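You operate a simulated robot arm through the tools that you are given. There is no shell and no other tool. Be economical: measure what you need, move in short steps, check, and stop when the job is done.

Carry out the task below with a simulated robot arm. There is one attempt and no reset: what you move stays moved.

Task
Open the drawer with the red knob, put both carrot ends from the top of the side table away in the inside of the red-knob drawer and shut the drawer again.

It is judged by the outcome, as a careful person would: the job done as asked, and still so three seconds after it is handed in. It fails if anything else is knocked over, pushed out of place, dropped, spilled or broken.

Robot
A 7-joint arm with a two-finger parallel gripper on a trunk, on a base that drives. Base frame: it is fixed to the floor where the robot stands at the start and does not move with it; the origin is under the middle of the robot, x ahead of it, y to its left, z up. Readings come in m, degrees, newtons and seconds.
With the tool pointing down near the work surface it reaches from about 0.1 to 0.88 m from the robot's upright axis, wherever it stands. Its first joint turns from -115.0 to 115.0 degrees. Places, roughly: drawer with the red knob [0.8, 0.1, 0.7]; inside of the red-knob drawer [0.9, 0.1, 0.7]; carrot end [1, -1, 0.75]. Payload 3.91 kg.
The TCP is the grasp point between the finger pads, 0.03 m short of the fingertips. In the tool frame z runs along the fingers and y along their closing line. The gripper opens to 0.11 m. The fingers are 0.02 m wide and 0.01 m thick; the gripper's body (0.048 by 0.112 m) begins 0.055 m behind the TCP.
Orientation is that of the tool frame in the base frame, as a unit quaternion [x, y, z, w]. With the fingers straight down and closing along the base's y, the tool's x points along the base's -x, its y along +y and its z along -z.

Tools
- The arm moves only by the tool move_arm. Its argument "steps" is a list that holds one entry, the list of rows, each a list of 7 numbers: the turn, a rotation vector about the tool's x, y, z in degrees, then the shift along the tool's x, y, z in m, then the opening, from 0 (shut) to 1 (fully open). In form: [[[ax, ay, az, tx, ty, tz, hand], ...]]. A call has 1 to 10 rows; each row shifts and turns the commanded pose from where the row before left it, along the tool's axes as they then stand. Each row takes 0.2 s and may step no farther than 0.05 m and 8.6 degrees from the row before; otherwise, or with a gripper value out of range, the whole call is refused. Where a pose cannot be reached the arm comes as near as it can. A force on the tool above 40 N (or 10 N above the force at the start of the call, whichever is more), or a blocked arm, ends the call early, and 0.2 s more pass. The fingers move at their own pace (about 0.153 m/s each) and stop on an object; they squeeze with about 31 N. The grip force told is the motor's: it shows also when the fingers shut on nothing. Time passes only in rows, and 0.2 s behind the last, so rows that do not move let the fingers close. The reply holds the time, the measured pose of the TCP, the force on the tool along the base axes, the opening and the grip force, in the units named above and with some noise.
- Cameras (640 x 400 px; columns grow to the right, rows downward): "scene" is now at [0.205, 0.1843, 1.5539]; the picture's right is [-0.17, -0.99, 0.00], its down [-0.89, 0.15, -0.43] and it looks along [0.42, -0.07, -0.90] (base axes); focal length 267 px, centre (320, 200). "wrist" rides on the gripper at [0.072, 0.017, -0.103] in the tool frame; the picture's right is [-0.23, 0.97, 0.00], its down [-0.76, -0.18, -0.62] and it looks along [-0.61, -0.14, 0.78] (tool axes); focal length 222 px, centre (320, 200). There is no depth. A picture from a camera that has moved, and an enlarged one, comes with that camera's place and axes in the base frame and with its lens. The place of the scene camera against the robot may be out by one fixed shift of up to 0.018 m in any direction.
- grab_frame(camera): a new picture of that camera. It takes no simulated time.
- slide_trunk(by): slides the trunk up (or, below 0, down) by that many m; the arm and the scene camera ride with it, the base frame stays. It gives what a move gives, with no picture.
- roll_base(legs): drives the robot by 1 to 6 legs, each [ahead, left, turn to the left] in m, m and degrees, along the robot's own axes; the way and the turn of a leg run together, so that a leg with both is an arc; at most 1.5 m and 180 degrees a leg. The arm and the cameras ride along, it lands a little off, and it stops where it bumps. It gives what a move gives.
- pan_tilt(pan, tilt): turns the head with the scene camera to pan (to the left, within 80 degrees either way) and tilt (down, from -29 to 69), counted from straight ahead of the robot. It gives what a move gives.
- inspect(camera, box): a new picture of the part [left, top, right, bottom] of that camera's present view, enlarged. It takes no simulated time.
- job_done(): hands the job in; it is judged then, once.

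Work in short steps. Places have to be worked out from the pictures, the camera data and where the tool is seen: move nearer, look again, correct. Check each grasp and each placing, and mend what went wrong. You have 165 turns and 112 pictures in all, those below and enlarged ones among them. Open the gripper and draw the arm clear of the work before you hand the job in, unless the task says otherwise; then end with one line.

The tools are called after "Call:" as name(argument=value, ...) on one line, values as JSON. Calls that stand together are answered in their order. move_arm: Moves the arm, as the interface text tells. Its arguments: {"type":"object","properties":{"steps":{"type":"array"}},"required":["steps"]} The other tools are called the same way: slide_trunk (by) slides the trunk up or down; roll_base (legs) drives the base; pan_tilt (pan, tilt) turns the head that bears the scene camera; grab_frame (camera) takes a picture; inspect (camera, box) takes an enlarged picture of a part of a camera's view; job_done () hands the job in.

At the start:

```text
time: 0.0
tcp_pos: [0.6677, -0.0212, 0.985]
tcp_rot: [0.0, 1.0, 0.0, 0.0]
force: [-0.2, -0.3, -0.9]
width: 0.1101
gripper_force: 0.0
trunk travel left (down, up): [-0.925, 0.065]
robot x, y, heading: [0.0016, -0.0003, -0.3]
head pan, tilt: [-9.8, 64.7]
```

scene: 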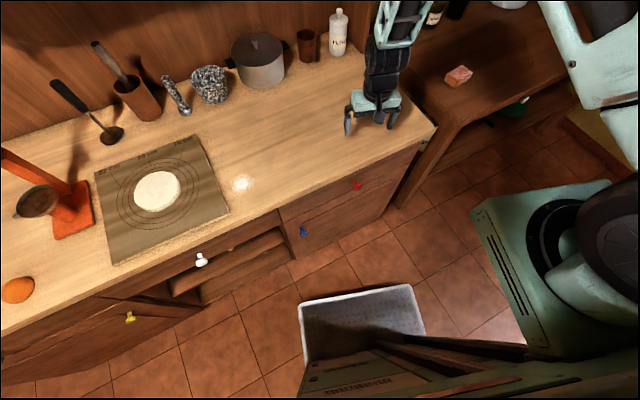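
wrist: 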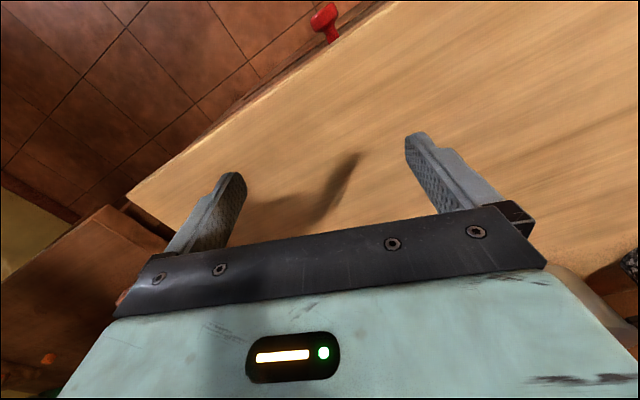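

The counter looks turned by roughly 19° against the base frame. I'll look closer at the knobs and the side table.

Call:
inspect(camera="scene", box=[260, 120, 450, 270])

Call:
inspect(camera="scene", box=[400, 0, 600, 130])

Call:
pan_tilt(pan=-45, tilt=45)

Call:
grab_frame(camera="scene")

```text
2.67 times, centred on (355, 195) of scene
camera zoom: at [0.205, 0.1843, 1.5539], right [-0.17, -0.99, 0.0], down [-0.89, 0.15, -0.43], along [0.42, -0.07, -0.9], focal length 712 px, centre (227, 213)
```

zoom: 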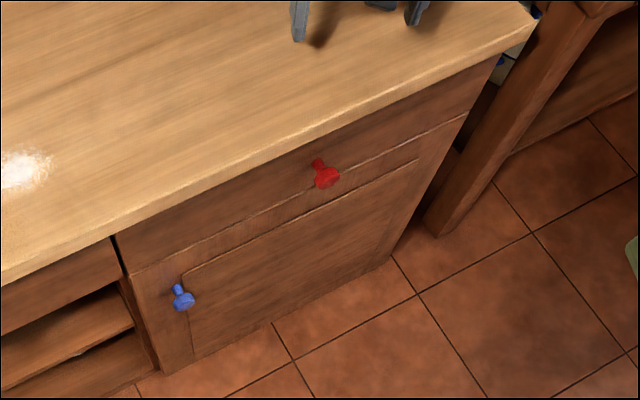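

```text
3.08 times, centred on (500, 65) of scene
camera zoom: at [0.205, 0.1843, 1.5539], right [-0.17, -0.99, 0.0], down [-0.89, 0.15, -0.43], along [0.42, -0.07, -0.9], focal length 821 px, centre (-234, 615)
```

zoom: 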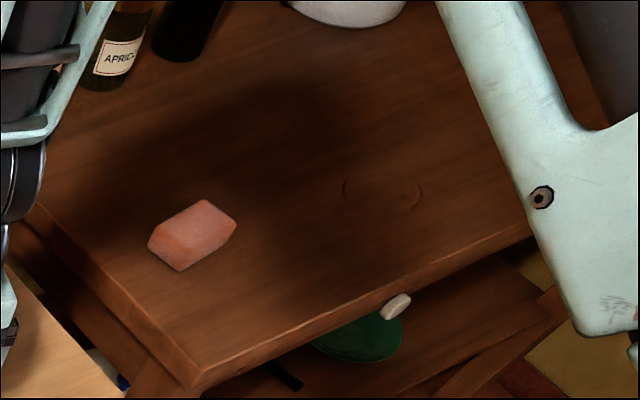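

```text
time: 1.0
tcp_pos: [0.6668, -0.0217, 0.9853]
tcp_rot: [0.0, 1.0, 0.0, 0.0]
force: [0.5, 0.2, 0.1]
width: 0.1102
gripper_force: 0.2
trunk travel left (down, up): [-0.925, 0.065]
robot x, y, heading: [0.0003, 0.0018, 0.1]
head pan, tilt: [-45.0, 45.0]
```

```text
107 pictures are left
camera scene: at [0.2024, 0.1373, 1.5786], right [-0.71, -0.71, 0.0], down [-0.5, 0.5, -0.71], along [0.5, -0.5, -0.71], focal length 267 px, centre (320, 200)
```

scene: 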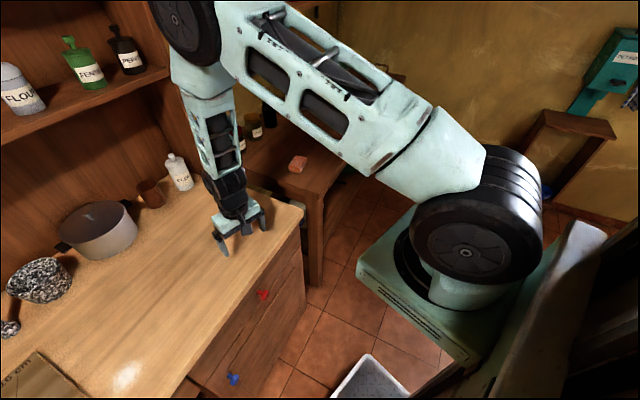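

The pink block is visible, but the carrot ends may be hidden by the arm. I'll look further round.

Call:
pan_tilt(pan=-30, tilt=69)

Call:
grab_frame(camera="scene")

Call:
pan_tilt(pan=-70, tilt=20)

Call:
grab_frame(camera="scene")

Call:
inspect(camera="wrist", box=[0, 200, 160, 400])

```text
time: 1.9
tcp_pos: [0.6671, -0.0218, 0.9851]
tcp_rot: [0.0, 1.0, 0.0, -0.001]
force: [-0.2, 0.0, 0.3]
width: 0.1102
gripper_force: 0.0
trunk travel left (down, up): [-0.925, 0.065]
robot x, y, heading: [0.0008, -0.0004, -0.2]
head pan, tilt: [-30.0, 68.8]
```

```text
106 pictures are left
camera scene: at [0.1934, 0.1668, 1.5499], right [-0.5, -0.87, 0.0], down [-0.81, 0.47, -0.36], along [0.31, -0.18, -0.93], focal length 267 px, centre (320, 200)
```

scene: 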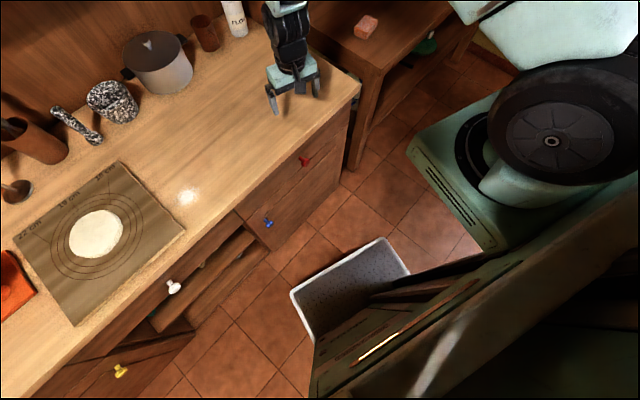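

```text
time: 3.1
tcp_pos: [0.6662, -0.0214, 0.9852]
tcp_rot: [0.0, 1.0, 0.0, 0.0]
force: [0.1, -0.1, -0.5]
width: 0.11
gripper_force: 0.1
trunk travel left (down, up): [-0.925, 0.065]
robot x, y, heading: [0.0041, 0.0007, 0.2]
head pan, tilt: [-70.0, 20.0]
```

```text
105 pictures are left
camera scene: at [0.1768, 0.1073, 1.6173], right [-0.94, -0.34, 0.0], down [-0.12, 0.32, -0.94], along [0.32, -0.88, -0.34], focal length 267 px, centre (320, 200)
```

scene: 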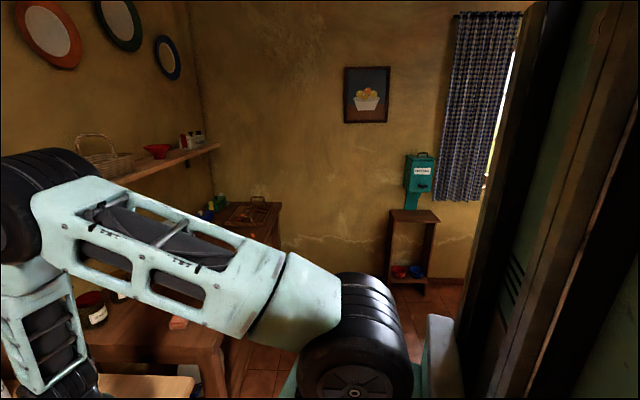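

```text
2.00 times, centred on (80, 300) of wrist
camera zoom: at [0.5929, -0.0042, 1.0894], right [0.23, 0.97, 0.0], down [0.76, -0.18, 0.62], along [0.61, -0.14, -0.78], focal length 444 px, centre (800, 0)
```

zoom: 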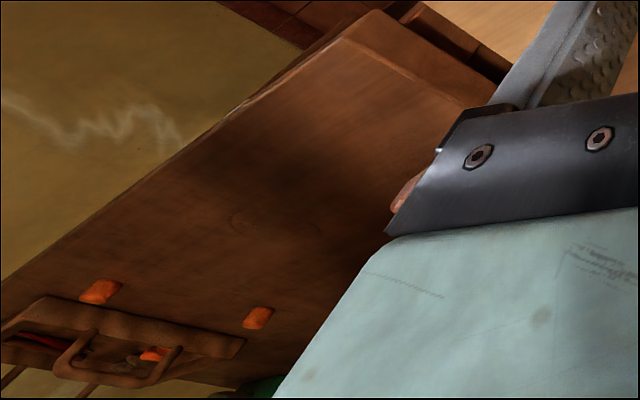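

The two orange carrot ends lie next to a handled caddy at the far right. First the drawer: I'll back off from the counter a little to make room for pulling, and check that the white tub below belongs to the robot.

Call:
roll_base(legs=[[-0.12, 0, 0]])

Call:
pan_tilt(pan=-10, tilt=60)

Call:
grab_frame(camera="scene")

Call:
grab_frame(camera="wrist")

```text
time: 4.3
tcp_pos: [0.547, -0.0224, 0.9845]
tcp_rot: [0.001, 1.0, 0.0, -0.001]
force: [0.0, 0.8, -0.1]
width: 0.11
gripper_force: 0.1
trunk travel left (down, up): [-0.925, 0.065]
robot x, y, heading: [-0.1199, 0.0022, 0.1]
head pan, tilt: [-70.0, 20.0]
```

```text
time: 5.6
tcp_pos: [0.5467, -0.0219, 0.9849]
tcp_rot: [0.0, 1.0, 0.0, 0.0]
force: [0.1, -0.6, -0.5]
width: 0.11
gripper_force: 0.1
trunk travel left (down, up): [-0.925, 0.065]
robot x, y, heading: [-0.1224, -0.0018, -0.1]
head pan, tilt: [-10.0, 60.0]
```

```text
103 pictures are left
camera scene: at [0.0922, 0.1829, 1.5592], right [-0.18, -0.98, 0.0], down [-0.85, 0.15, -0.5], along [0.49, -0.09, -0.87], focal length 267 px, centre (320, 200)
```

scene: 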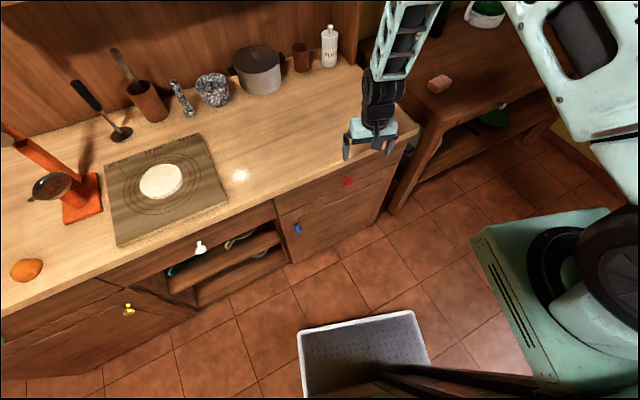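

```text
102 pictures are left
camera wrist: at [0.4743, -0.005, 1.0894], right [0.23, 0.97, 0.0], down [0.76, -0.18, 0.62], along [0.61, -0.14, -0.78], focal length 222 px, centre (320, 200)
```

wrist: 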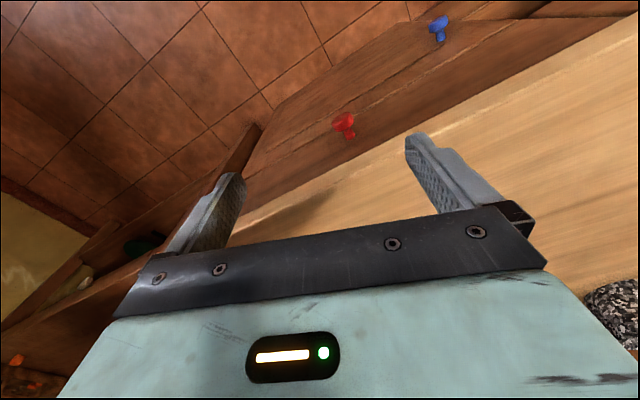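

The tub rides along with the robot. The red knob triangulates to about (0.597, 0.004, 0.755), and its face normal is turned about 18.5°. I'll back the tool slightly, yaw it and pitch it towards horizontal.

Call:
move_arm(steps=[[[0, 0, -6.2, 0.019, -0.003, 0, 0.7], [0, 0, -6.2, 0.019, -0.003, 0, 0.7], [0, 0, -6.1, 0.019, -0.003, 0, 0.7], [0, -8.2, 0, 0, 0, 0, 0.7], [0, -8.2, 0, 0, 0, 0, 0.7], [0, -8.2, 0, 0, 0, 0, 0.7], [0, -8.2, 0, 0, 0, 0, 0.7], [0, -8.2, 0, 0, 0, 0, 0.7], [0, -8.2, 0, 0, 0, 0, 0.7], [0, -8.2, 0, 0, 0, 0, 0.7]]])

Call:
move_arm(steps=[[[0, -8.2, 0, 0, 0, 0, 0.7], [0, -8.2, 0, 0, 0, 0, 0.7], [0, -8.2, 0, 0, 0, 0, 0.7], [0, -8, 0, 0, 0, 0, 0.7], [0, 0, 0, 0, 0, 0, 0.7]]])

Call:
grab_frame(camera="wrist")

Call:
grab_frame(camera="scene")

```text
time: 7.8
tcp_pos: [0.4921, -0.0364, 0.985]
tcp_rot: [-0.141, 0.865, 0.078, 0.475]
force: [0.7, 0.0, -0.2]
width: 0.0771
gripper_force: 0.1
trunk travel left (down, up): [-0.925, 0.065]
robot x, y, heading: [-0.1173, -0.002, -0.1]
head pan, tilt: [-10.0, 60.0]
```

```text
time: 9.0
tcp_pos: [0.4922, -0.0371, 0.9857]
tcp_rot: [-0.113, 0.697, 0.113, 0.699]
force: [-0.4, 0.4, 0.9]
width: 0.077
gripper_force: 0.1
trunk travel left (down, up): [-0.925, 0.065]
robot x, y, heading: [-0.1174, -0.0011, -0.1]
head pan, tilt: [-10.0, 60.0]
```

```text
101 pictures are left
camera wrist: at [0.388, -0.0531, 0.914], right [-0.31, 0.92, 0.23], down [-0.54, -0.37, 0.76], along [0.79, 0.11, 0.61], focal length 222 px, centre (320, 200)
```

wrist: 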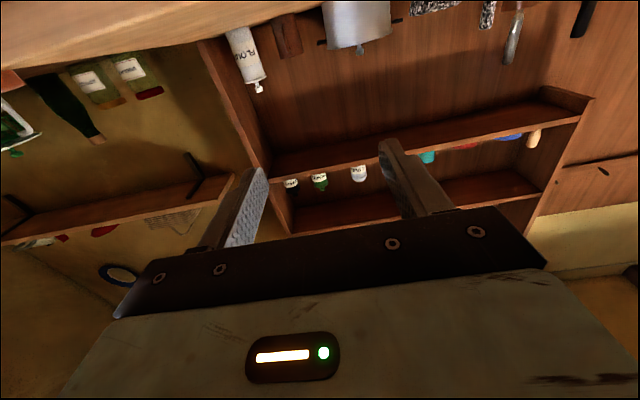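

```text
100 pictures are left
camera scene: at [0.0922, 0.1829, 1.5592], right [-0.18, -0.98, 0.0], down [-0.85, 0.15, -0.5], along [0.49, -0.09, -0.87], focal length 267 px, centre (320, 200)
```

scene: 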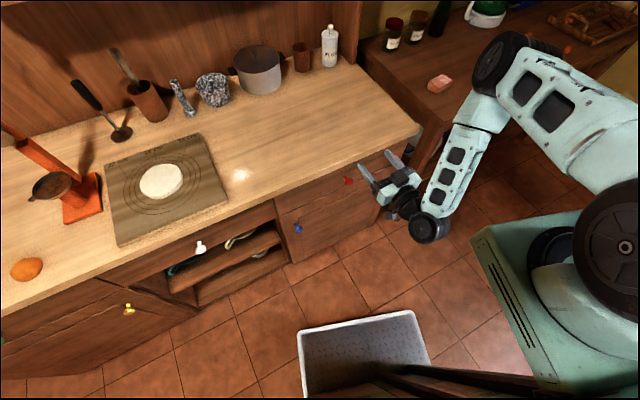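

The tool is horizontal and about 0.11 m short of the knob. I'll lower the trunk by 0.23 m to knob height.

Call:
slide_trunk(by=-0.23)

Call:
inspect(camera="scene", box=[250, 100, 490, 250])

Call:
grab_frame(camera="wrist")

```text
time: 11.4
tcp_pos: [0.4922, -0.0363, 0.7555]
tcp_rot: [-0.114, 0.698, 0.113, 0.698]
force: [0.3, -0.6, -0.1]
width: 0.0771
gripper_force: 0.0
trunk travel left (down, up): [-0.695, 0.295]
robot x, y, heading: [-0.1179, 0.0005, -0.2]
head pan, tilt: [-10.0, 60.0]
```

```text
2.67 times, centred on (370, 175) of scene
camera zoom: at [0.0922, 0.1829, 1.3292], right [-0.18, -0.98, 0.0], down [-0.85, 0.15, -0.5], along [0.49, -0.09, -0.87], focal length 712 px, centre (187, 267)
```

zoom: 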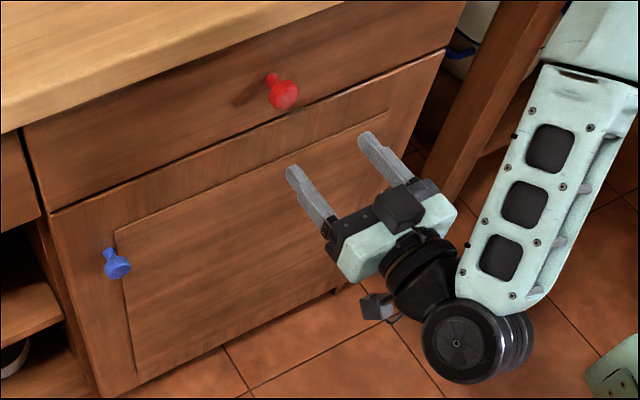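

```text
98 pictures are left
camera wrist: at [0.3878, -0.0531, 0.6841], right [-0.31, 0.92, 0.23], down [-0.54, -0.37, 0.76], along [0.79, 0.11, 0.61], focal length 222 px, centre (320, 200)
```

wrist: 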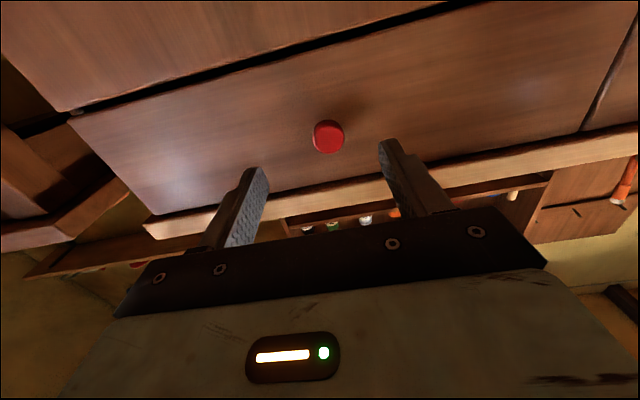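

The wrist view refines the knob to about (0.591, 0.003, 0.771). I'll raise 0.015, go in 0.105 and close.

Call:
move_arm(steps=[[[0, 0, 0, -0.015, 0.006, 0.0, 0.7], [0, 0, 0, 0, 0, 0.035, 0.7], [0, 0, 0, 0, 0, 0.035, 0.7], [0, 0, 0, 0, 0, 0.033, 0.7], [0, 0, 0, 0, 0, 0, 0.7]]])

Call:
grab_frame(camera="wrist")

Call:
inspect(camera="scene", box=[250, 100, 490, 250])

```text
time: 12.6
tcp_pos: [0.5865, 0.0012, 0.7709]
tcp_rot: [-0.112, 0.699, 0.113, 0.697]
force: [-25.0, -8.3, 7.6]
width: 0.0765
gripper_force: 0.1
trunk travel left (down, up): [-0.695, 0.295]
robot x, y, heading: [-0.1188, -0.0002, -0.0]
head pan, tilt: [-10.0, 60.0]
```

```text
97 pictures are left
camera wrist: at [0.4819, -0.0142, 0.6993], right [-0.31, 0.92, 0.23], down [-0.53, -0.37, 0.76], along [0.79, 0.11, 0.61], focal length 222 px, centre (320, 200)
```

wrist: 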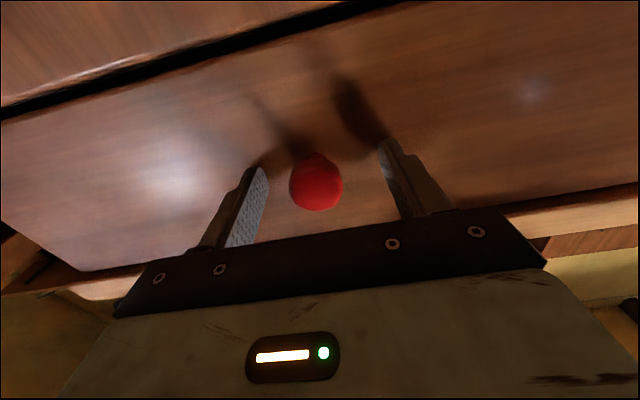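

```text
2.67 times, centred on (370, 175) of scene
camera zoom: at [0.0907, 0.1825, 1.3296], right [-0.18, -0.98, 0.0], down [-0.85, 0.15, -0.5], along [0.49, -0.09, -0.87], focal length 712 px, centre (187, 267)
```

zoom: 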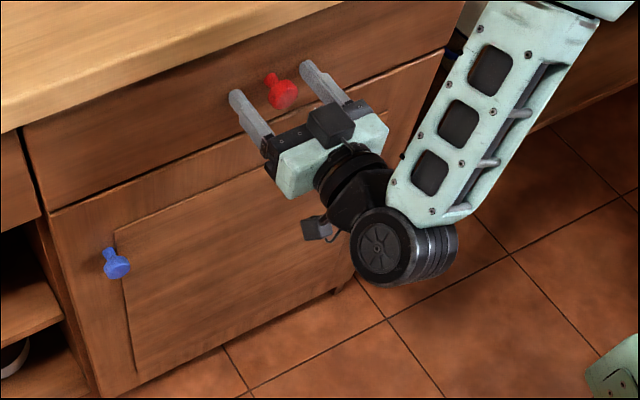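

The fingertips touch the drawer face, so I'll back off 6 mm and close on the knob.

Call:
move_arm(steps=[[[0, 0, 0, 0, 0, -0.008, 0.7], [0, 0, 0, 0, 0, 0, 0.0], [0, 0, 0, 0, 0, 0, 0.0], [0, 0, 0, 0, 0, 0, 0.0]]])

Call:
grab_frame(camera="wrist")

```text
time: 13.6
tcp_pos: [0.5809, -0.0027, 0.7704]
tcp_rot: [-0.113, 0.698, 0.112, 0.699]
force: [5.1, -12.3, -0.5]
width: 0.0315
gripper_force: 44.9
trunk travel left (down, up): [-0.695, 0.295]
robot x, y, heading: [-0.1187, 0.0019, -0.4]
head pan, tilt: [-10.0, 60.0]
```

```text
95 pictures are left
camera wrist: at [0.4768, -0.0182, 0.6992], right [-0.3, 0.93, 0.23], down [-0.54, -0.36, 0.76], along [0.79, 0.11, 0.61], focal length 222 px, centre (320, 200)
```

wrist: 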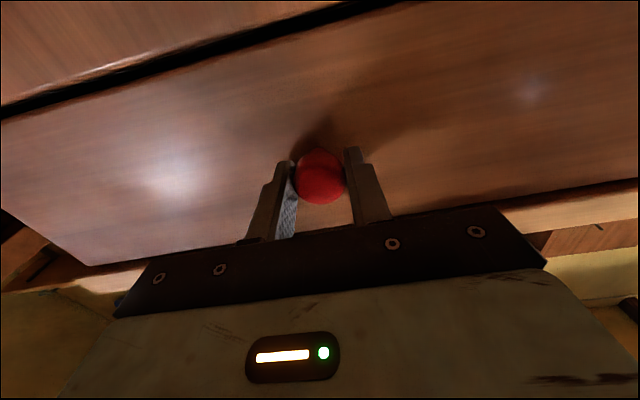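

The knob is gripped at 31 mm wide. I'll pull straight out in small rows.

Call:
move_arm(steps=[[[0, 0, 0, 0, -0.003, -0.02, 0], [0, 0, 0, 0, 0, -0.025, 0], [0, 0, 0, 0, 0, -0.025, 0], [0, 0, 0, 0, 0, -0.025, 0], [0, 0, 0, 0, 0, -0.025, 0]]])

Call:
grab_frame(camera="scene")

```text
time: 14.8
tcp_pos: [0.4663, -0.0394, 0.7709]
tcp_rot: [-0.113, 0.698, 0.114, 0.698]
force: [-1.6, 5.9, 1.7]
width: 0.0316
gripper_force: 44.9
trunk travel left (down, up): [-0.695, 0.295]
robot x, y, heading: [-0.1163, 0.0005, 0.1]
head pan, tilt: [-10.0, 60.0]
```

```text
94 pictures are left
camera scene: at [0.092, 0.1834, 1.3292], right [-0.17, -0.98, 0.0], down [-0.85, 0.15, -0.5], along [0.49, -0.09, -0.87], focal length 267 px, centre (320, 200)
```

scene: 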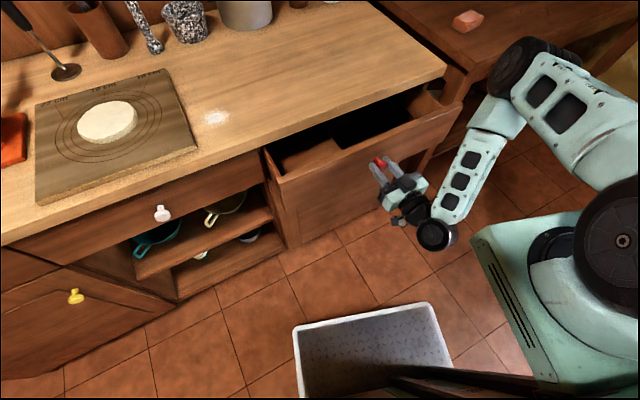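

The drawer is sliding well, out about 0.12 m. I'll pull another 0.1 m.

Call:
move_arm(steps=[[[0, 0, 0, 0, 0.001, -0.025, 0], [0, 0, 0, 0, 0.0, -0.025, 0], [0, 0, 0, 0, 0, -0.025, 0], [0, 0, 0, 0, 0, -0.025, 0]]])

Call:
grab_frame(camera="scene")

```text
time: 15.8
tcp_pos: [0.3719, -0.0708, 0.7707]
tcp_rot: [-0.113, 0.698, 0.114, 0.698]
force: [-3.7, 17.7, 23.8]
width: 0.0322
gripper_force: 44.7
trunk travel left (down, up): [-0.695, 0.295]
robot x, y, heading: [-0.1164, 0.0042, -0.4]
head pan, tilt: [-10.0, 60.0]
```

```text
93 pictures are left
camera scene: at [0.0914, 0.1838, 1.3296], right [-0.17, -0.98, 0.0], down [-0.85, 0.15, -0.5], along [0.49, -0.09, -0.87], focal length 267 px, centre (320, 200)
```

scene: 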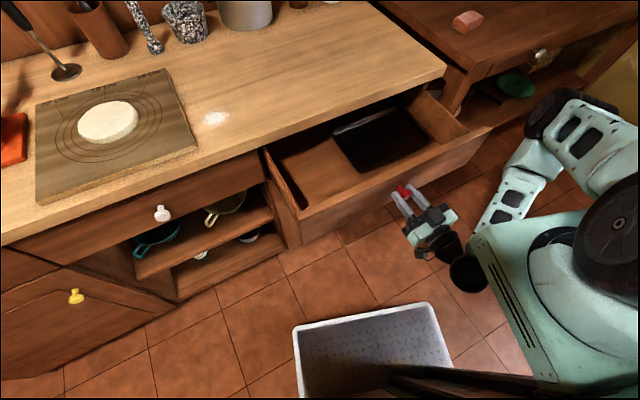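

The drawer is open about 0.22 m, which is enough, and shows a dark tray inside. I'll release the knob and see the forces settle.

Call:
move_arm(steps=[[[0, 0, 0, 0, 0, 0, 0.3], [0, 0, 0, 0, 0, 0, 0.6], [0, 0, 0, 0, 0, 0, 0.6]]])

Call:
roll_base(legs=[[-0.1, -0.033, 0]])

Call:
grab_frame(camera="scene")

Call:
grab_frame(camera="wrist")

```text
time: 16.6
tcp_pos: [0.3724, -0.0714, 0.7688]
tcp_rot: [-0.113, 0.698, 0.113, 0.698]
force: [-0.5, 0.3, -0.1]
width: 0.066
gripper_force: 0.1
trunk travel left (down, up): [-0.695, 0.295]
robot x, y, heading: [-0.1185, 0.0007, -0.3]
head pan, tilt: [-10.0, 60.0]
```

```text
time: 17.8
tcp_pos: [0.2733, -0.1044, 0.769]
tcp_rot: [-0.114, 0.698, 0.114, 0.698]
force: [0.5, 0.7, -0.5]
width: 0.066
gripper_force: 0.0
trunk travel left (down, up): [-0.695, 0.295]
robot x, y, heading: [-0.219, -0.0322, -0.0]
head pan, tilt: [-10.0, 60.0]
```

```text
92 pictures are left
camera scene: at [-0.0079, 0.1503, 1.3292], right [-0.17, -0.98, 0.0], down [-0.85, 0.15, -0.5], along [0.49, -0.09, -0.87], focal length 267 px, centre (320, 200)
```

scene: 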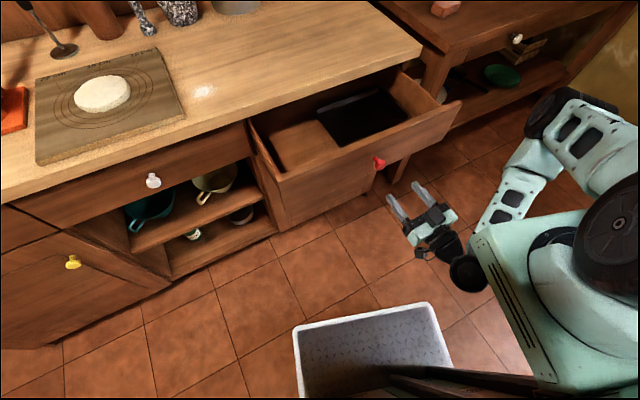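

```text
91 pictures are left
camera wrist: at [0.1685, -0.1207, 0.6977], right [-0.31, 0.92, 0.23], down [-0.53, -0.37, 0.76], along [0.79, 0.11, 0.61], focal length 222 px, centre (320, 200)
```

wrist: 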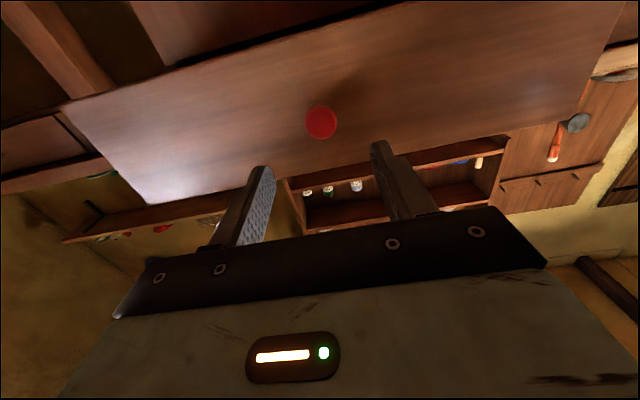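

The knob now stands around (0.372, -0.070, 0.770). I'll raise the trunk, turn the tool down again and look for the carrot ends.

Call:
slide_trunk(by=0.28)

Call:
move_arm(steps=[[[0, 8.5, 0, 0, 0, 0, 0.6], [0, 8.5, 0, 0, 0, 0, 0.6], [0, 8.5, 0, 0, 0, 0, 0.6], [0, 8.5, 0, 0, 0, 0, 0.6], [0, 8.5, 0, 0, 0, 0, 0.6], [0, 8.5, 0, 0, 0, 0, 0.6], [0, 8.5, 0, 0, 0, 0, 0.6], [0, 8.5, 0, 0, 0, 0, 0.6], [0, 8.5, 0, 0, 0, 0, 0.6], [0, 8.5, 0, 0, 0, 0, 0.6]]])

Call:
pan_tilt(pan=-45, tilt=35)

Call:
grab_frame(camera="scene")

```text
time: 20.6
tcp_pos: [0.2726, -0.1043, 1.0488]
tcp_rot: [-0.114, 0.698, 0.113, 0.698]
force: [0.0, 0.6, 0.1]
width: 0.0658
gripper_force: 0.0
trunk travel left (down, up): [-0.975, 0.015]
robot x, y, heading: [-0.2184, -0.0324, 0.0]
head pan, tilt: [-10.0, 60.0]
```

```text
time: 22.8
tcp_pos: [0.2905, -0.1059, 1.0133]
tcp_rot: [-0.16, 0.986, 0.007, 0.042]
force: [-0.1, 0.0, 1.0]
width: 0.066
gripper_force: 0.1
out of reach, approached as far as the arm can: row 4, 5, 6
trunk travel left (down, up): [-0.975, 0.015]
robot x, y, heading: [-0.2202, -0.0307, 0.2]
head pan, tilt: [-10.0, 60.0]
```

```text
time: 23.8
tcp_pos: [0.291, -0.1054, 1.0139]
tcp_rot: [-0.16, 0.986, 0.007, 0.043]
force: [0.2, 0.5, -0.8]
width: 0.066
gripper_force: 0.1
trunk travel left (down, up): [-0.975, 0.015]
robot x, y, heading: [-0.2199, -0.0343, -0.0]
head pan, tilt: [-45.0, 35.0]
```

```text
90 pictures are left
camera scene: at [-0.0111, 0.0997, 1.6434], right [-0.71, -0.71, 0.0], down [-0.41, 0.41, -0.82], along [0.58, -0.58, -0.57], focal length 267 px, centre (320, 200)
```

scene: 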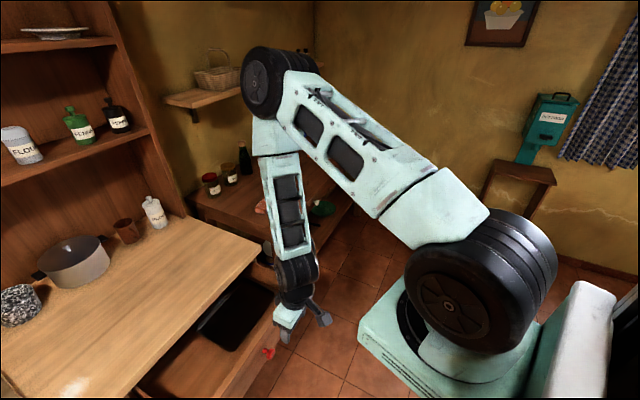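

The arm blocks the view to the right. I'll strafe right along the free floor so that the end of the side table is in front of the robot.

Call:
roll_base(legs=[[0.0, -0.5, 0], [0.15, -0.4, 0]])

Call:
pan_tilt(pan=-10, tilt=40)

Call:
grab_frame(camera="scene")

Call:
grab_frame(camera="wrist")

```text
time: 29.0
tcp_pos: [0.4395, -1.0102, 1.0129]
tcp_rot: [-0.161, 0.986, 0.008, 0.044]
force: [-0.6, 0.5, 0.9]
width: 0.0662
gripper_force: 0.0
trunk travel left (down, up): [-0.975, 0.015]
robot x, y, heading: [-0.0721, -0.9345, -0.0]
head pan, tilt: [-45.0, 35.0]
```

```text
time: 30.0
tcp_pos: [0.4392, -1.0101, 1.0129]
tcp_rot: [-0.161, 0.986, 0.007, 0.043]
force: [0.1, -0.2, 0.3]
width: 0.0659
gripper_force: 0.1
trunk travel left (down, up): [-0.975, 0.015]
robot x, y, heading: [-0.0701, -0.9374, 0.2]
head pan, tilt: [-10.0, 40.0]
```

```text
89 pictures are left
camera scene: at [0.1569, -0.7588, 1.6359], right [-0.17, -0.98, 0.0], down [-0.63, 0.11, -0.77], along [0.75, -0.13, -0.64], focal length 267 px, centre (320, 200)
```

scene: 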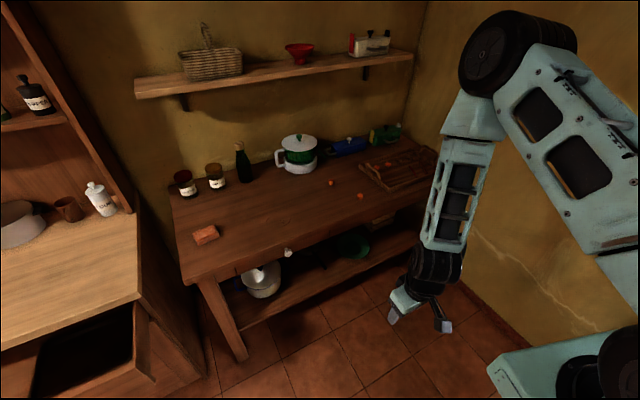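

```text
88 pictures are left
camera wrist: at [0.3553, -1.0196, 1.1112], right [-0.1, 1.0, 0.02], down [0.72, 0.06, 0.69], along [0.68, 0.08, -0.73], focal length 222 px, centre (320, 200)
```

wrist: 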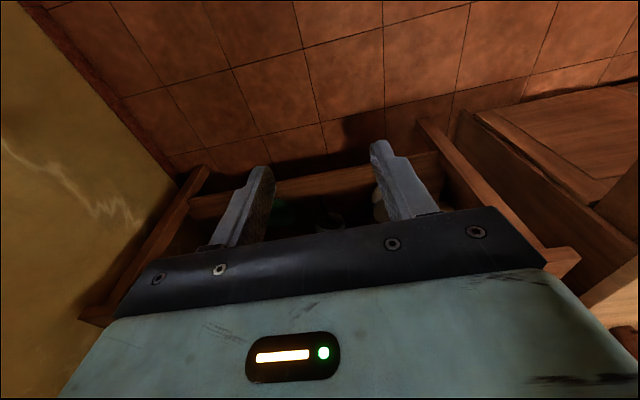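

Now the whole side table shows. I'll zoom on the orange pieces.

Call:
inspect(camera="scene", box=[290, 110, 450, 230])

```text
3.33 times, centred on (370, 170) of scene
camera zoom: at [0.1569, -0.7588, 1.6359], right [-0.17, -0.98, 0.0], down [-0.63, 0.11, -0.77], along [0.75, -0.13, -0.64], focal length 890 px, centre (153, 300)
```

zoom: 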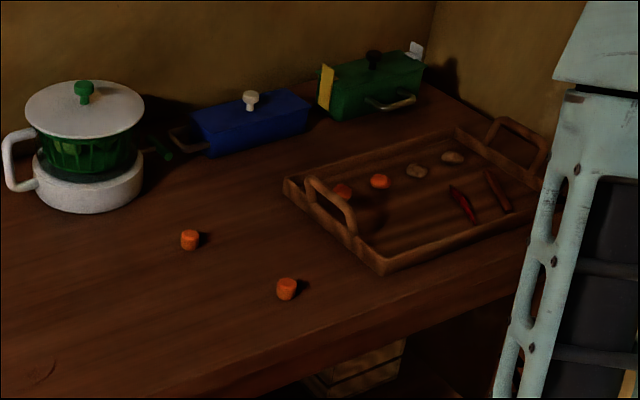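

Two carrot ends lie on the table top, near (1.20, -1.00) and (1.06, -1.10). The other orange pieces are in the tray and stay there. I'll make the tool vertical and drive closer to the table.

Call:
move_arm(steps=[[[0, 5, 0, 0, 0, 0, 0.6], [0, 0, 0, 0, 0, 0, 0.6]]])

Call:
roll_base(legs=[[0.46, -0.05, 0]])

Call:
pan_tilt(pan=-15, tilt=50)

Call:
grab_frame(camera="scene")

Call:
grab_frame(camera="wrist")

```text
time: 30.6
tcp_pos: [0.4388, -1.0103, 1.0137]
tcp_rot: [-0.161, 0.987, 0.0, 0.0]
force: [-0.3, 0.2, 0.2]
width: 0.0661
gripper_force: 0.1
trunk travel left (down, up): [-0.975, 0.015]
robot x, y, heading: [-0.0701, -0.9387, 0.3]
head pan, tilt: [-10.0, 40.0]
```

```text
time: 33.4
tcp_pos: [0.901, -1.0595, 1.0142]
tcp_rot: [-0.162, 0.987, 0.001, -0.001]
force: [0.3, -0.2, 0.0]
width: 0.066
gripper_force: 0.0
trunk travel left (down, up): [-0.975, 0.015]
robot x, y, heading: [0.3882, -0.9865, 0.2]
head pan, tilt: [-10.0, 40.0]
```

```text
time: 34.1
tcp_pos: [0.9017, -1.0598, 1.0138]
tcp_rot: [-0.161, 0.987, 0.001, 0.0]
force: [-0.1, -0.9, 0.1]
width: 0.0662
gripper_force: 0.0
trunk travel left (down, up): [-0.975, 0.015]
robot x, y, heading: [0.3929, -0.9896, -0.3]
head pan, tilt: [-15.0, 50.0]
```

```text
86 pictures are left
camera scene: at [0.6098, -0.8133, 1.6218], right [-0.26, -0.97, 0.0], down [-0.74, 0.2, -0.64], along [0.62, -0.16, -0.77], focal length 267 px, centre (320, 200)
```

scene: 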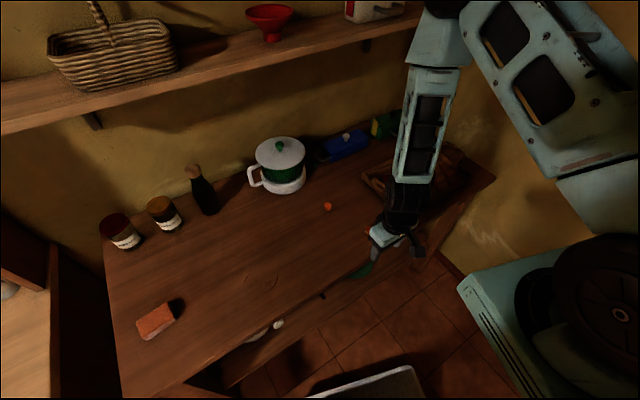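

```text
85 pictures are left
camera wrist: at [0.8259, -1.066, 1.1181], right [-0.1, 1.0, 0.0], down [0.78, 0.07, 0.62], along [0.62, 0.06, -0.78], focal length 222 px, centre (320, 200)
```

wrist: 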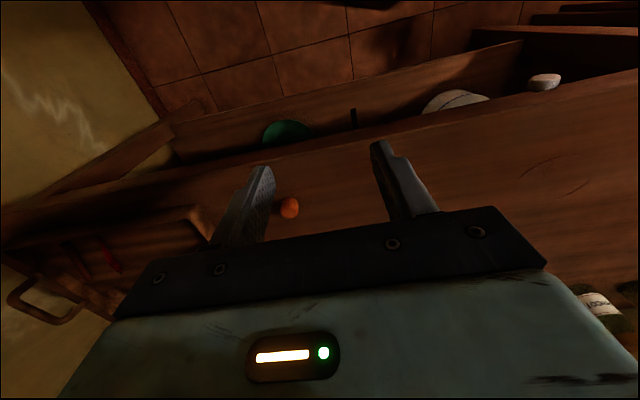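

C2 comes out near (1.055, -1.095) with its height around 0.86. I'll move above it and go down part way.

Call:
move_arm(steps=[[[0, 0, 0, -0.0335, -0.0205, 0.0, 0.6], [0, 0, 0, -0.0335, -0.0205, 0.0, 0.6], [0, 0, 0, -0.0335, -0.0205, 0.015, 0.6], [0, 0, 0, -0.0335, -0.0205, 0.02, 0.6], [0, 0, 0, 0, 0, 0.02, 0.6]]])

Call:
grab_frame(camera="wrist")

Call:
grab_frame(camera="scene")

```text
time: 35.3
tcp_pos: [1.0532, -1.0957, 0.9582]
tcp_rot: [-0.162, 0.987, 0.0, -0.001]
force: [-0.3, 0.8, 0.1]
width: 0.0662
gripper_force: 0.0
trunk travel left (down, up): [-0.975, 0.015]
robot x, y, heading: [0.3873, -0.9891, 0.1]
head pan, tilt: [-15.0, 50.0]
```

```text
84 pictures are left
camera wrist: at [0.9788, -1.1015, 1.0632], right [-0.1, 1.0, 0.0], down [0.78, 0.08, 0.62], along [0.62, 0.06, -0.78], focal length 222 px, centre (320, 200)
```

wrist: 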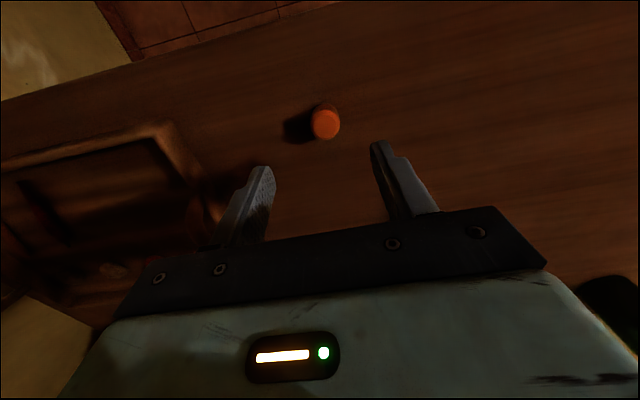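

```text
83 pictures are left
camera scene: at [0.6096, -0.8133, 1.6218], right [-0.26, -0.97, 0.0], down [-0.74, 0.2, -0.64], along [0.62, -0.16, -0.77], focal length 267 px, centre (320, 200)
```

scene: 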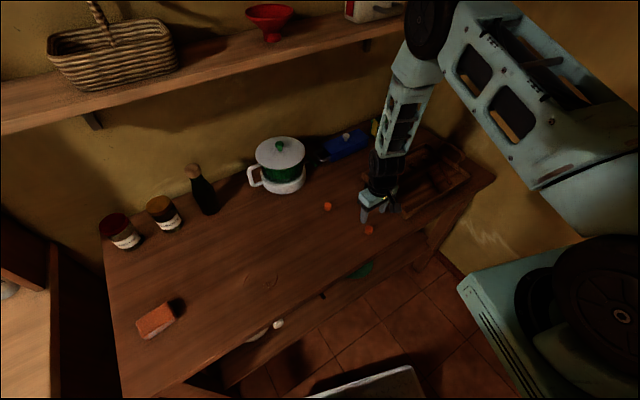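

Carrot top is at about (1.052, -1.090, 0.86). I'll shift slightly and descend carefully to TCP z 0.885.

Call:
move_arm(steps=[[[0, 0, 0, 0, 0.006, 0.02, 0.6], [0, 0, 0, 0, 0, 0.02, 0.6], [0, 0, 0, 0, 0, 0.02, 0.6], [0, 0, 0, 0, 0, 0.013, 0.6]]])

Call:
grab_frame(camera="wrist")

Call:
inspect(camera="scene", box=[320, 180, 420, 250])

```text
time: 36.3
tcp_pos: [1.0523, -1.0885, 0.8851]
tcp_rot: [-0.162, 0.987, 0.0, 0.001]
force: [-0.6, 0.2, -0.4]
width: 0.066
gripper_force: 0.0
trunk travel left (down, up): [-0.975, 0.015]
robot x, y, heading: [0.3877, -0.9894, 0.3]
head pan, tilt: [-15.0, 50.0]
```

```text
82 pictures are left
camera wrist: at [0.9776, -1.0951, 0.9907], right [-0.1, 1.0, 0.0], down [0.78, 0.07, 0.62], along [0.62, 0.06, -0.78], focal length 222 px, centre (320, 200)
```

wrist: 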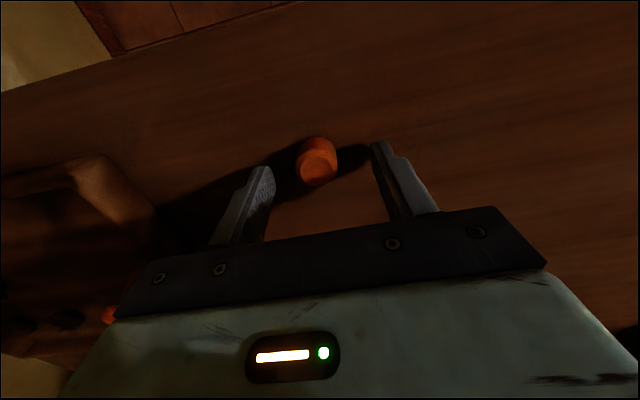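

```text
5.71 times, centred on (370, 215) of scene
camera zoom: at [0.6097, -0.8133, 1.6218], right [-0.26, -0.97, 0.0], down [-0.74, 0.2, -0.64], along [0.62, -0.16, -0.77], focal length 1525 px, centre (34, 114)
```

zoom: 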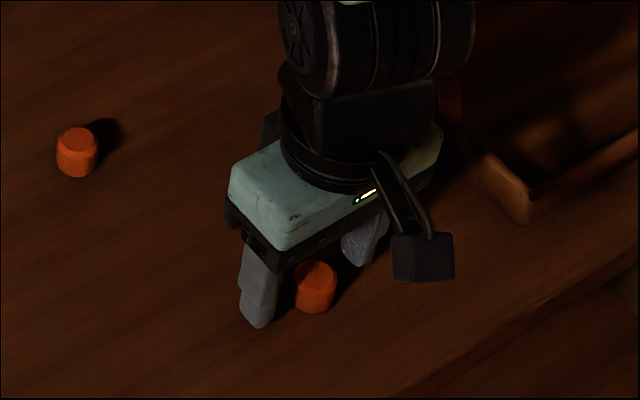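

The carrot sits between the fingers with its top near 0.85. I'll descend 0.022 more in small rows, then close.

Call:
move_arm(steps=[[[0, 0, 0, 0, 0.0, 0.008, 0.6], [0, 0, 0, 0, 0, 0.008, 0.6], [0, 0, 0, 0, 0, 0.006, 0.6], [0, 0, 0, 0, 0, 0, 0.6]]])

Call:
grab_frame(camera="wrist")

```text
time: 36.8
tcp_pos: [1.0519, -1.0888, 0.8801]
tcp_rot: [-0.162, 0.987, 0.0, 0.0]
force: [-9.5, -1.7, 32.5]
width: 0.0654
gripper_force: 0.0
trunk travel left (down, up): [-0.975, 0.015]
robot x, y, heading: [0.3875, -0.9874, 0.2]
head pan, tilt: [-15.0, 50.0]
stopped in row 2: the force on the tool passed its limit (the readings are from after the stop); the commanded pose is now the measured one
```

```text
80 pictures are left
camera wrist: at [0.9772, -1.0954, 0.9844], right [-0.1, 1.0, 0.0], down [0.78, 0.07, 0.62], along [0.62, 0.06, -0.78], focal length 222 px, centre (320, 200)
```

wrist: 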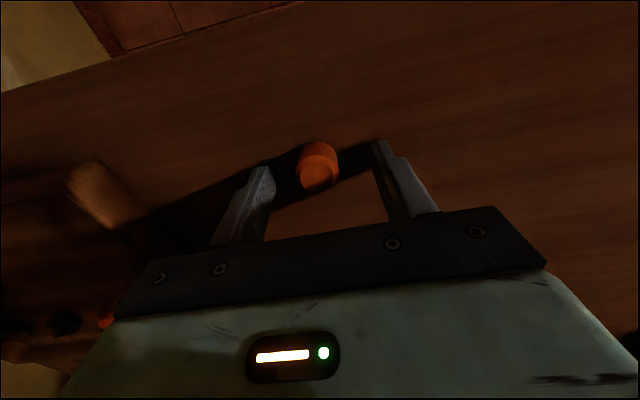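

The fingertips touched the table at z 0.85. I'll lift 4 mm, nudge 6 mm back to centre on the carrot and close.

Call:
move_arm(steps=[[[0, 0, 0, 0, 0, -0.004, 0.6], [0, 0, 0, 0.006, 0, 0, 0.6], [0, 0, 0, 0, 0, 0, 0.0], [0, 0, 0, 0, 0, 0, 0.0], [0, 0, 0, 0, 0, 0, 0.0]]])

Call:
grab_frame(camera="wrist")

```text
time: 38.0
tcp_pos: [1.0493, -1.0893, 0.882]
tcp_rot: [-0.162, 0.987, 0.0, 0.0]
force: [-0.4, -0.4, 0.1]
width: 0.0232
gripper_force: 30.8
trunk travel left (down, up): [-0.975, 0.015]
robot x, y, heading: [0.3873, -0.9915, 0.5]
head pan, tilt: [-15.0, 50.0]
```

```text
79 pictures are left
camera wrist: at [0.9729, -1.097, 0.9865], right [-0.1, 1.0, 0.0], down [0.78, 0.07, 0.62], along [0.62, 0.06, -0.78], focal length 222 px, centre (320, 200)
```

wrist: 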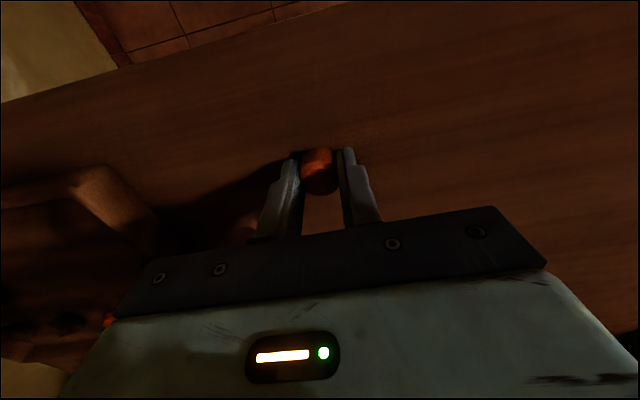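

Gripped at 23 mm wide. I'll lift it and check it is held.

Call:
move_arm(steps=[[[0, 0, 0, 0, 0, -0.04, 0], [0, 0, 0, 0, 0, -0.045, 0], [0, 0, 0, 0, 0, -0.045, 0], [0, 0, 0, 0, 0, 0, 0]]])

Call:
roll_base(legs=[[-0.45, 0.05, 0], [-0.09, 0.45, 0], [0, 0.42, 0]])

Call:
pan_tilt(pan=-5, tilt=60)

Call:
grab_frame(camera="scene")

Call:
grab_frame(camera="wrist")

```text
time: 39.0
tcp_pos: [1.0484, -1.0887, 1.0126]
tcp_rot: [-0.162, 0.987, 0.0, 0.0]
force: [-0.1, 0.0, 0.0]
width: 0.0229
gripper_force: 31.2
trunk travel left (down, up): [-0.975, 0.015]
robot x, y, heading: [0.3932, -0.9885, 0.2]
head pan, tilt: [-15.0, 50.0]
```

```text
time: 46.3
tcp_pos: [0.5149, -0.1773, 1.0121]
tcp_rot: [-0.16, 0.987, 0.0, 0.0]
force: [-0.3, 0.7, -1.1]
width: 0.0231
gripper_force: 30.8
trunk travel left (down, up): [-0.975, 0.015]
robot x, y, heading: [-0.1444, -0.0772, -0.2]
head pan, tilt: [-15.0, 50.0]
```

```text
time: 47.0
tcp_pos: [0.5149, -0.1751, 1.0122]
tcp_rot: [-0.16, 0.987, 0.0, 0.0]
force: [-0.2, -0.6, -0.6]
width: 0.0232
gripper_force: 31.0
trunk travel left (down, up): [-0.975, 0.015]
robot x, y, heading: [-0.143, -0.0753, -0.1]
head pan, tilt: [-5.0, 60.0]
```

```text
78 pictures are left
camera scene: at [0.0684, 0.1147, 1.6092], right [-0.09, -1.0, 0.0], down [-0.86, 0.08, -0.5], along [0.5, -0.04, -0.87], focal length 267 px, centre (320, 200)
```

scene: 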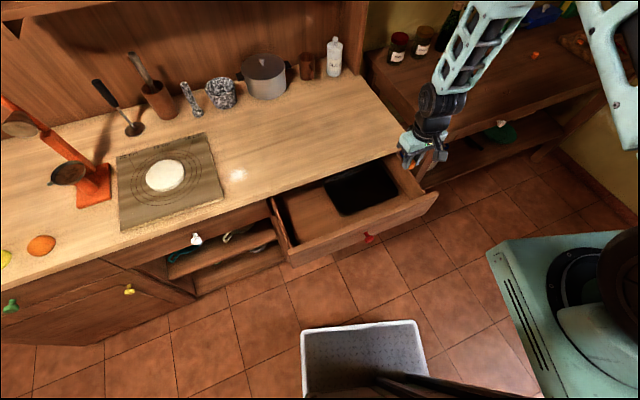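

```text
77 pictures are left
camera wrist: at [0.4399, -0.1828, 1.1164], right [-0.09, 1.0, 0.0], down [0.78, 0.07, 0.62], along [0.62, 0.06, -0.78], focal length 222 px, centre (320, 200)
```

wrist: 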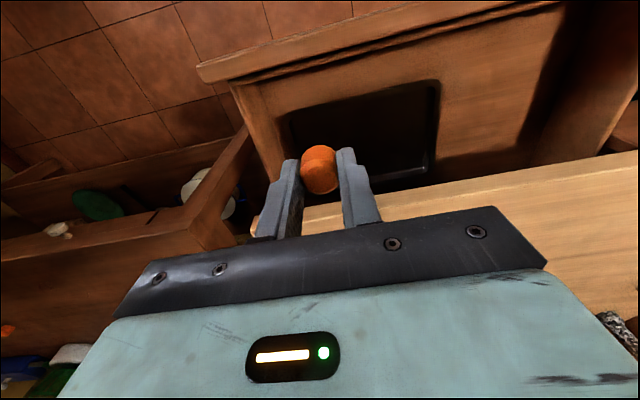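

The carrot is held, and the drawer's left part is clear wood floor. I'll move over it, to about (0.523, 0.106), at the current height.

Call:
move_arm(steps=[[[0, 0, 0, -0.0162, 0.044, 0, 0], [0, 0, 0, -0.0162, 0.044, 0, 0], [0, 0, 0, -0.0162, 0.044, 0, 0], [0, 0, 0, -0.0162, 0.044, 0, 0], [0, 0, 0, -0.0162, 0.044, 0, 0], [0, 0, 0, -0.0162, 0.044, 0, 0], [0, 0, 0, 0, 0, 0.04, 0], [0, 0, 0, 0, 0, 0.04, 0], [0, 0, 0, 0, 0, 0.04, 0]]])

Call:
grab_frame(camera="scene")

Call:
grab_frame(camera="wrist")

```text
time: 49.0
tcp_pos: [0.5233, 0.1043, 0.8913]
tcp_rot: [-0.161, 0.987, 0.0, 0.0]
force: [0.3, 0.2, 0.4]
width: 0.0237
gripper_force: 31.4
trunk travel left (down, up): [-0.975, 0.015]
robot x, y, heading: [-0.1451, -0.0721, 0.1]
head pan, tilt: [-5.0, 60.0]
```

```text
76 pictures are left
camera scene: at [0.0681, 0.1148, 1.6093], right [-0.09, -1.0, 0.0], down [-0.86, 0.08, -0.5], along [0.5, -0.04, -0.87], focal length 267 px, centre (320, 200)
```

scene: 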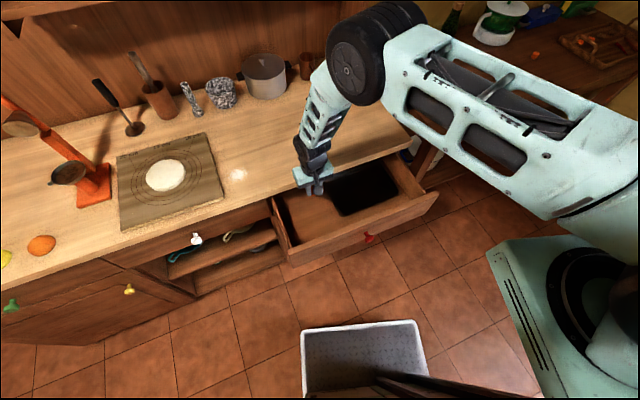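

```text
75 pictures are left
camera wrist: at [0.4474, 0.0982, 0.9957], right [-0.09, 1.0, 0.0], down [0.78, 0.07, 0.62], along [0.62, 0.06, -0.78], focal length 222 px, centre (320, 200)
```

wrist: 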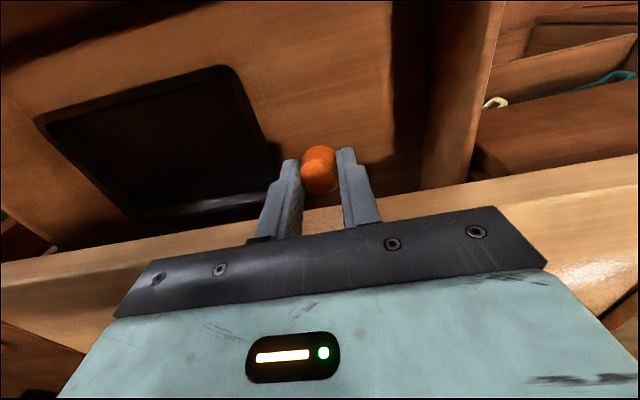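

I'll shift 1 cm back from the counter lip and a little left, then descend into the drawer.

Call:
move_arm(steps=[[[0, 0, 0, 0.008, 0.01, 0, 0], [0, 0, 0, 0, 0, 0.025, 0], [0, 0, 0, 0, 0, 0.025, 0], [0, 0, 0, 0, 0, 0.025, 0], [0, 0, 0, 0, 0, 0.025, 0], [0, 0, 0, 0, 0, 0.01, 0], [0, 0, 0, 0, 0, 0, 0]]])

Call:
grab_frame(camera="wrist")

Call:
inspect(camera="scene", box=[250, 140, 410, 260])

```text
time: 50.6
tcp_pos: [0.5143, 0.112, 0.7817]
tcp_rot: [-0.16, 0.987, 0.0, 0.0]
force: [0.0, 0.0, 0.0]
width: 0.0231
gripper_force: 30.7
trunk travel left (down, up): [-0.975, 0.015]
robot x, y, heading: [-0.1447, -0.0717, -0.0]
head pan, tilt: [-5.0, 60.0]
```

```text
74 pictures are left
camera wrist: at [0.4389, 0.1051, 0.886], right [-0.09, 1.0, 0.0], down [0.78, 0.07, 0.62], along [0.62, 0.06, -0.78], focal length 222 px, centre (320, 200)
```

wrist: 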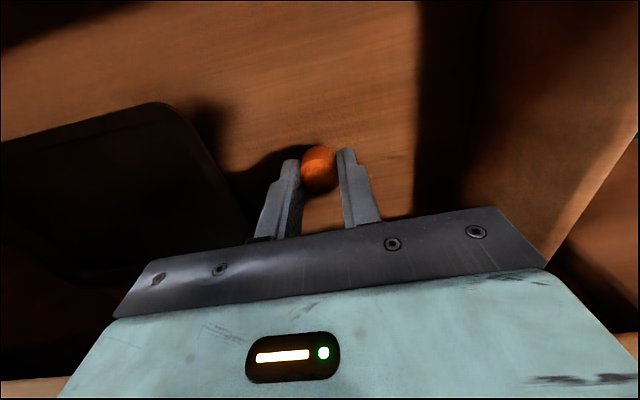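

```text
3.33 times, centred on (330, 200) of scene
camera zoom: at [0.0684, 0.1148, 1.6092], right [-0.09, -1.0, 0.0], down [-0.86, 0.08, -0.5], along [0.5, -0.04, -0.87], focal length 890 px, centre (287, 200)
```

zoom: 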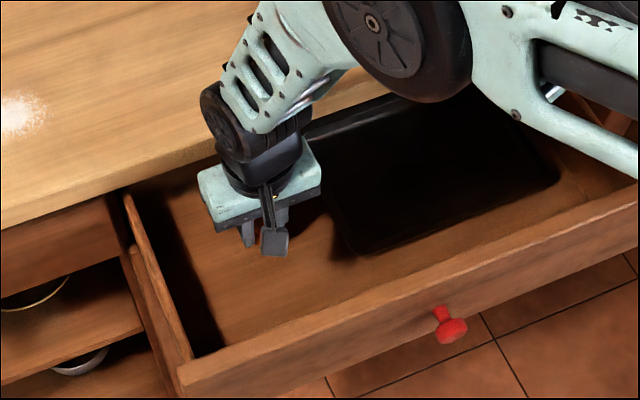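

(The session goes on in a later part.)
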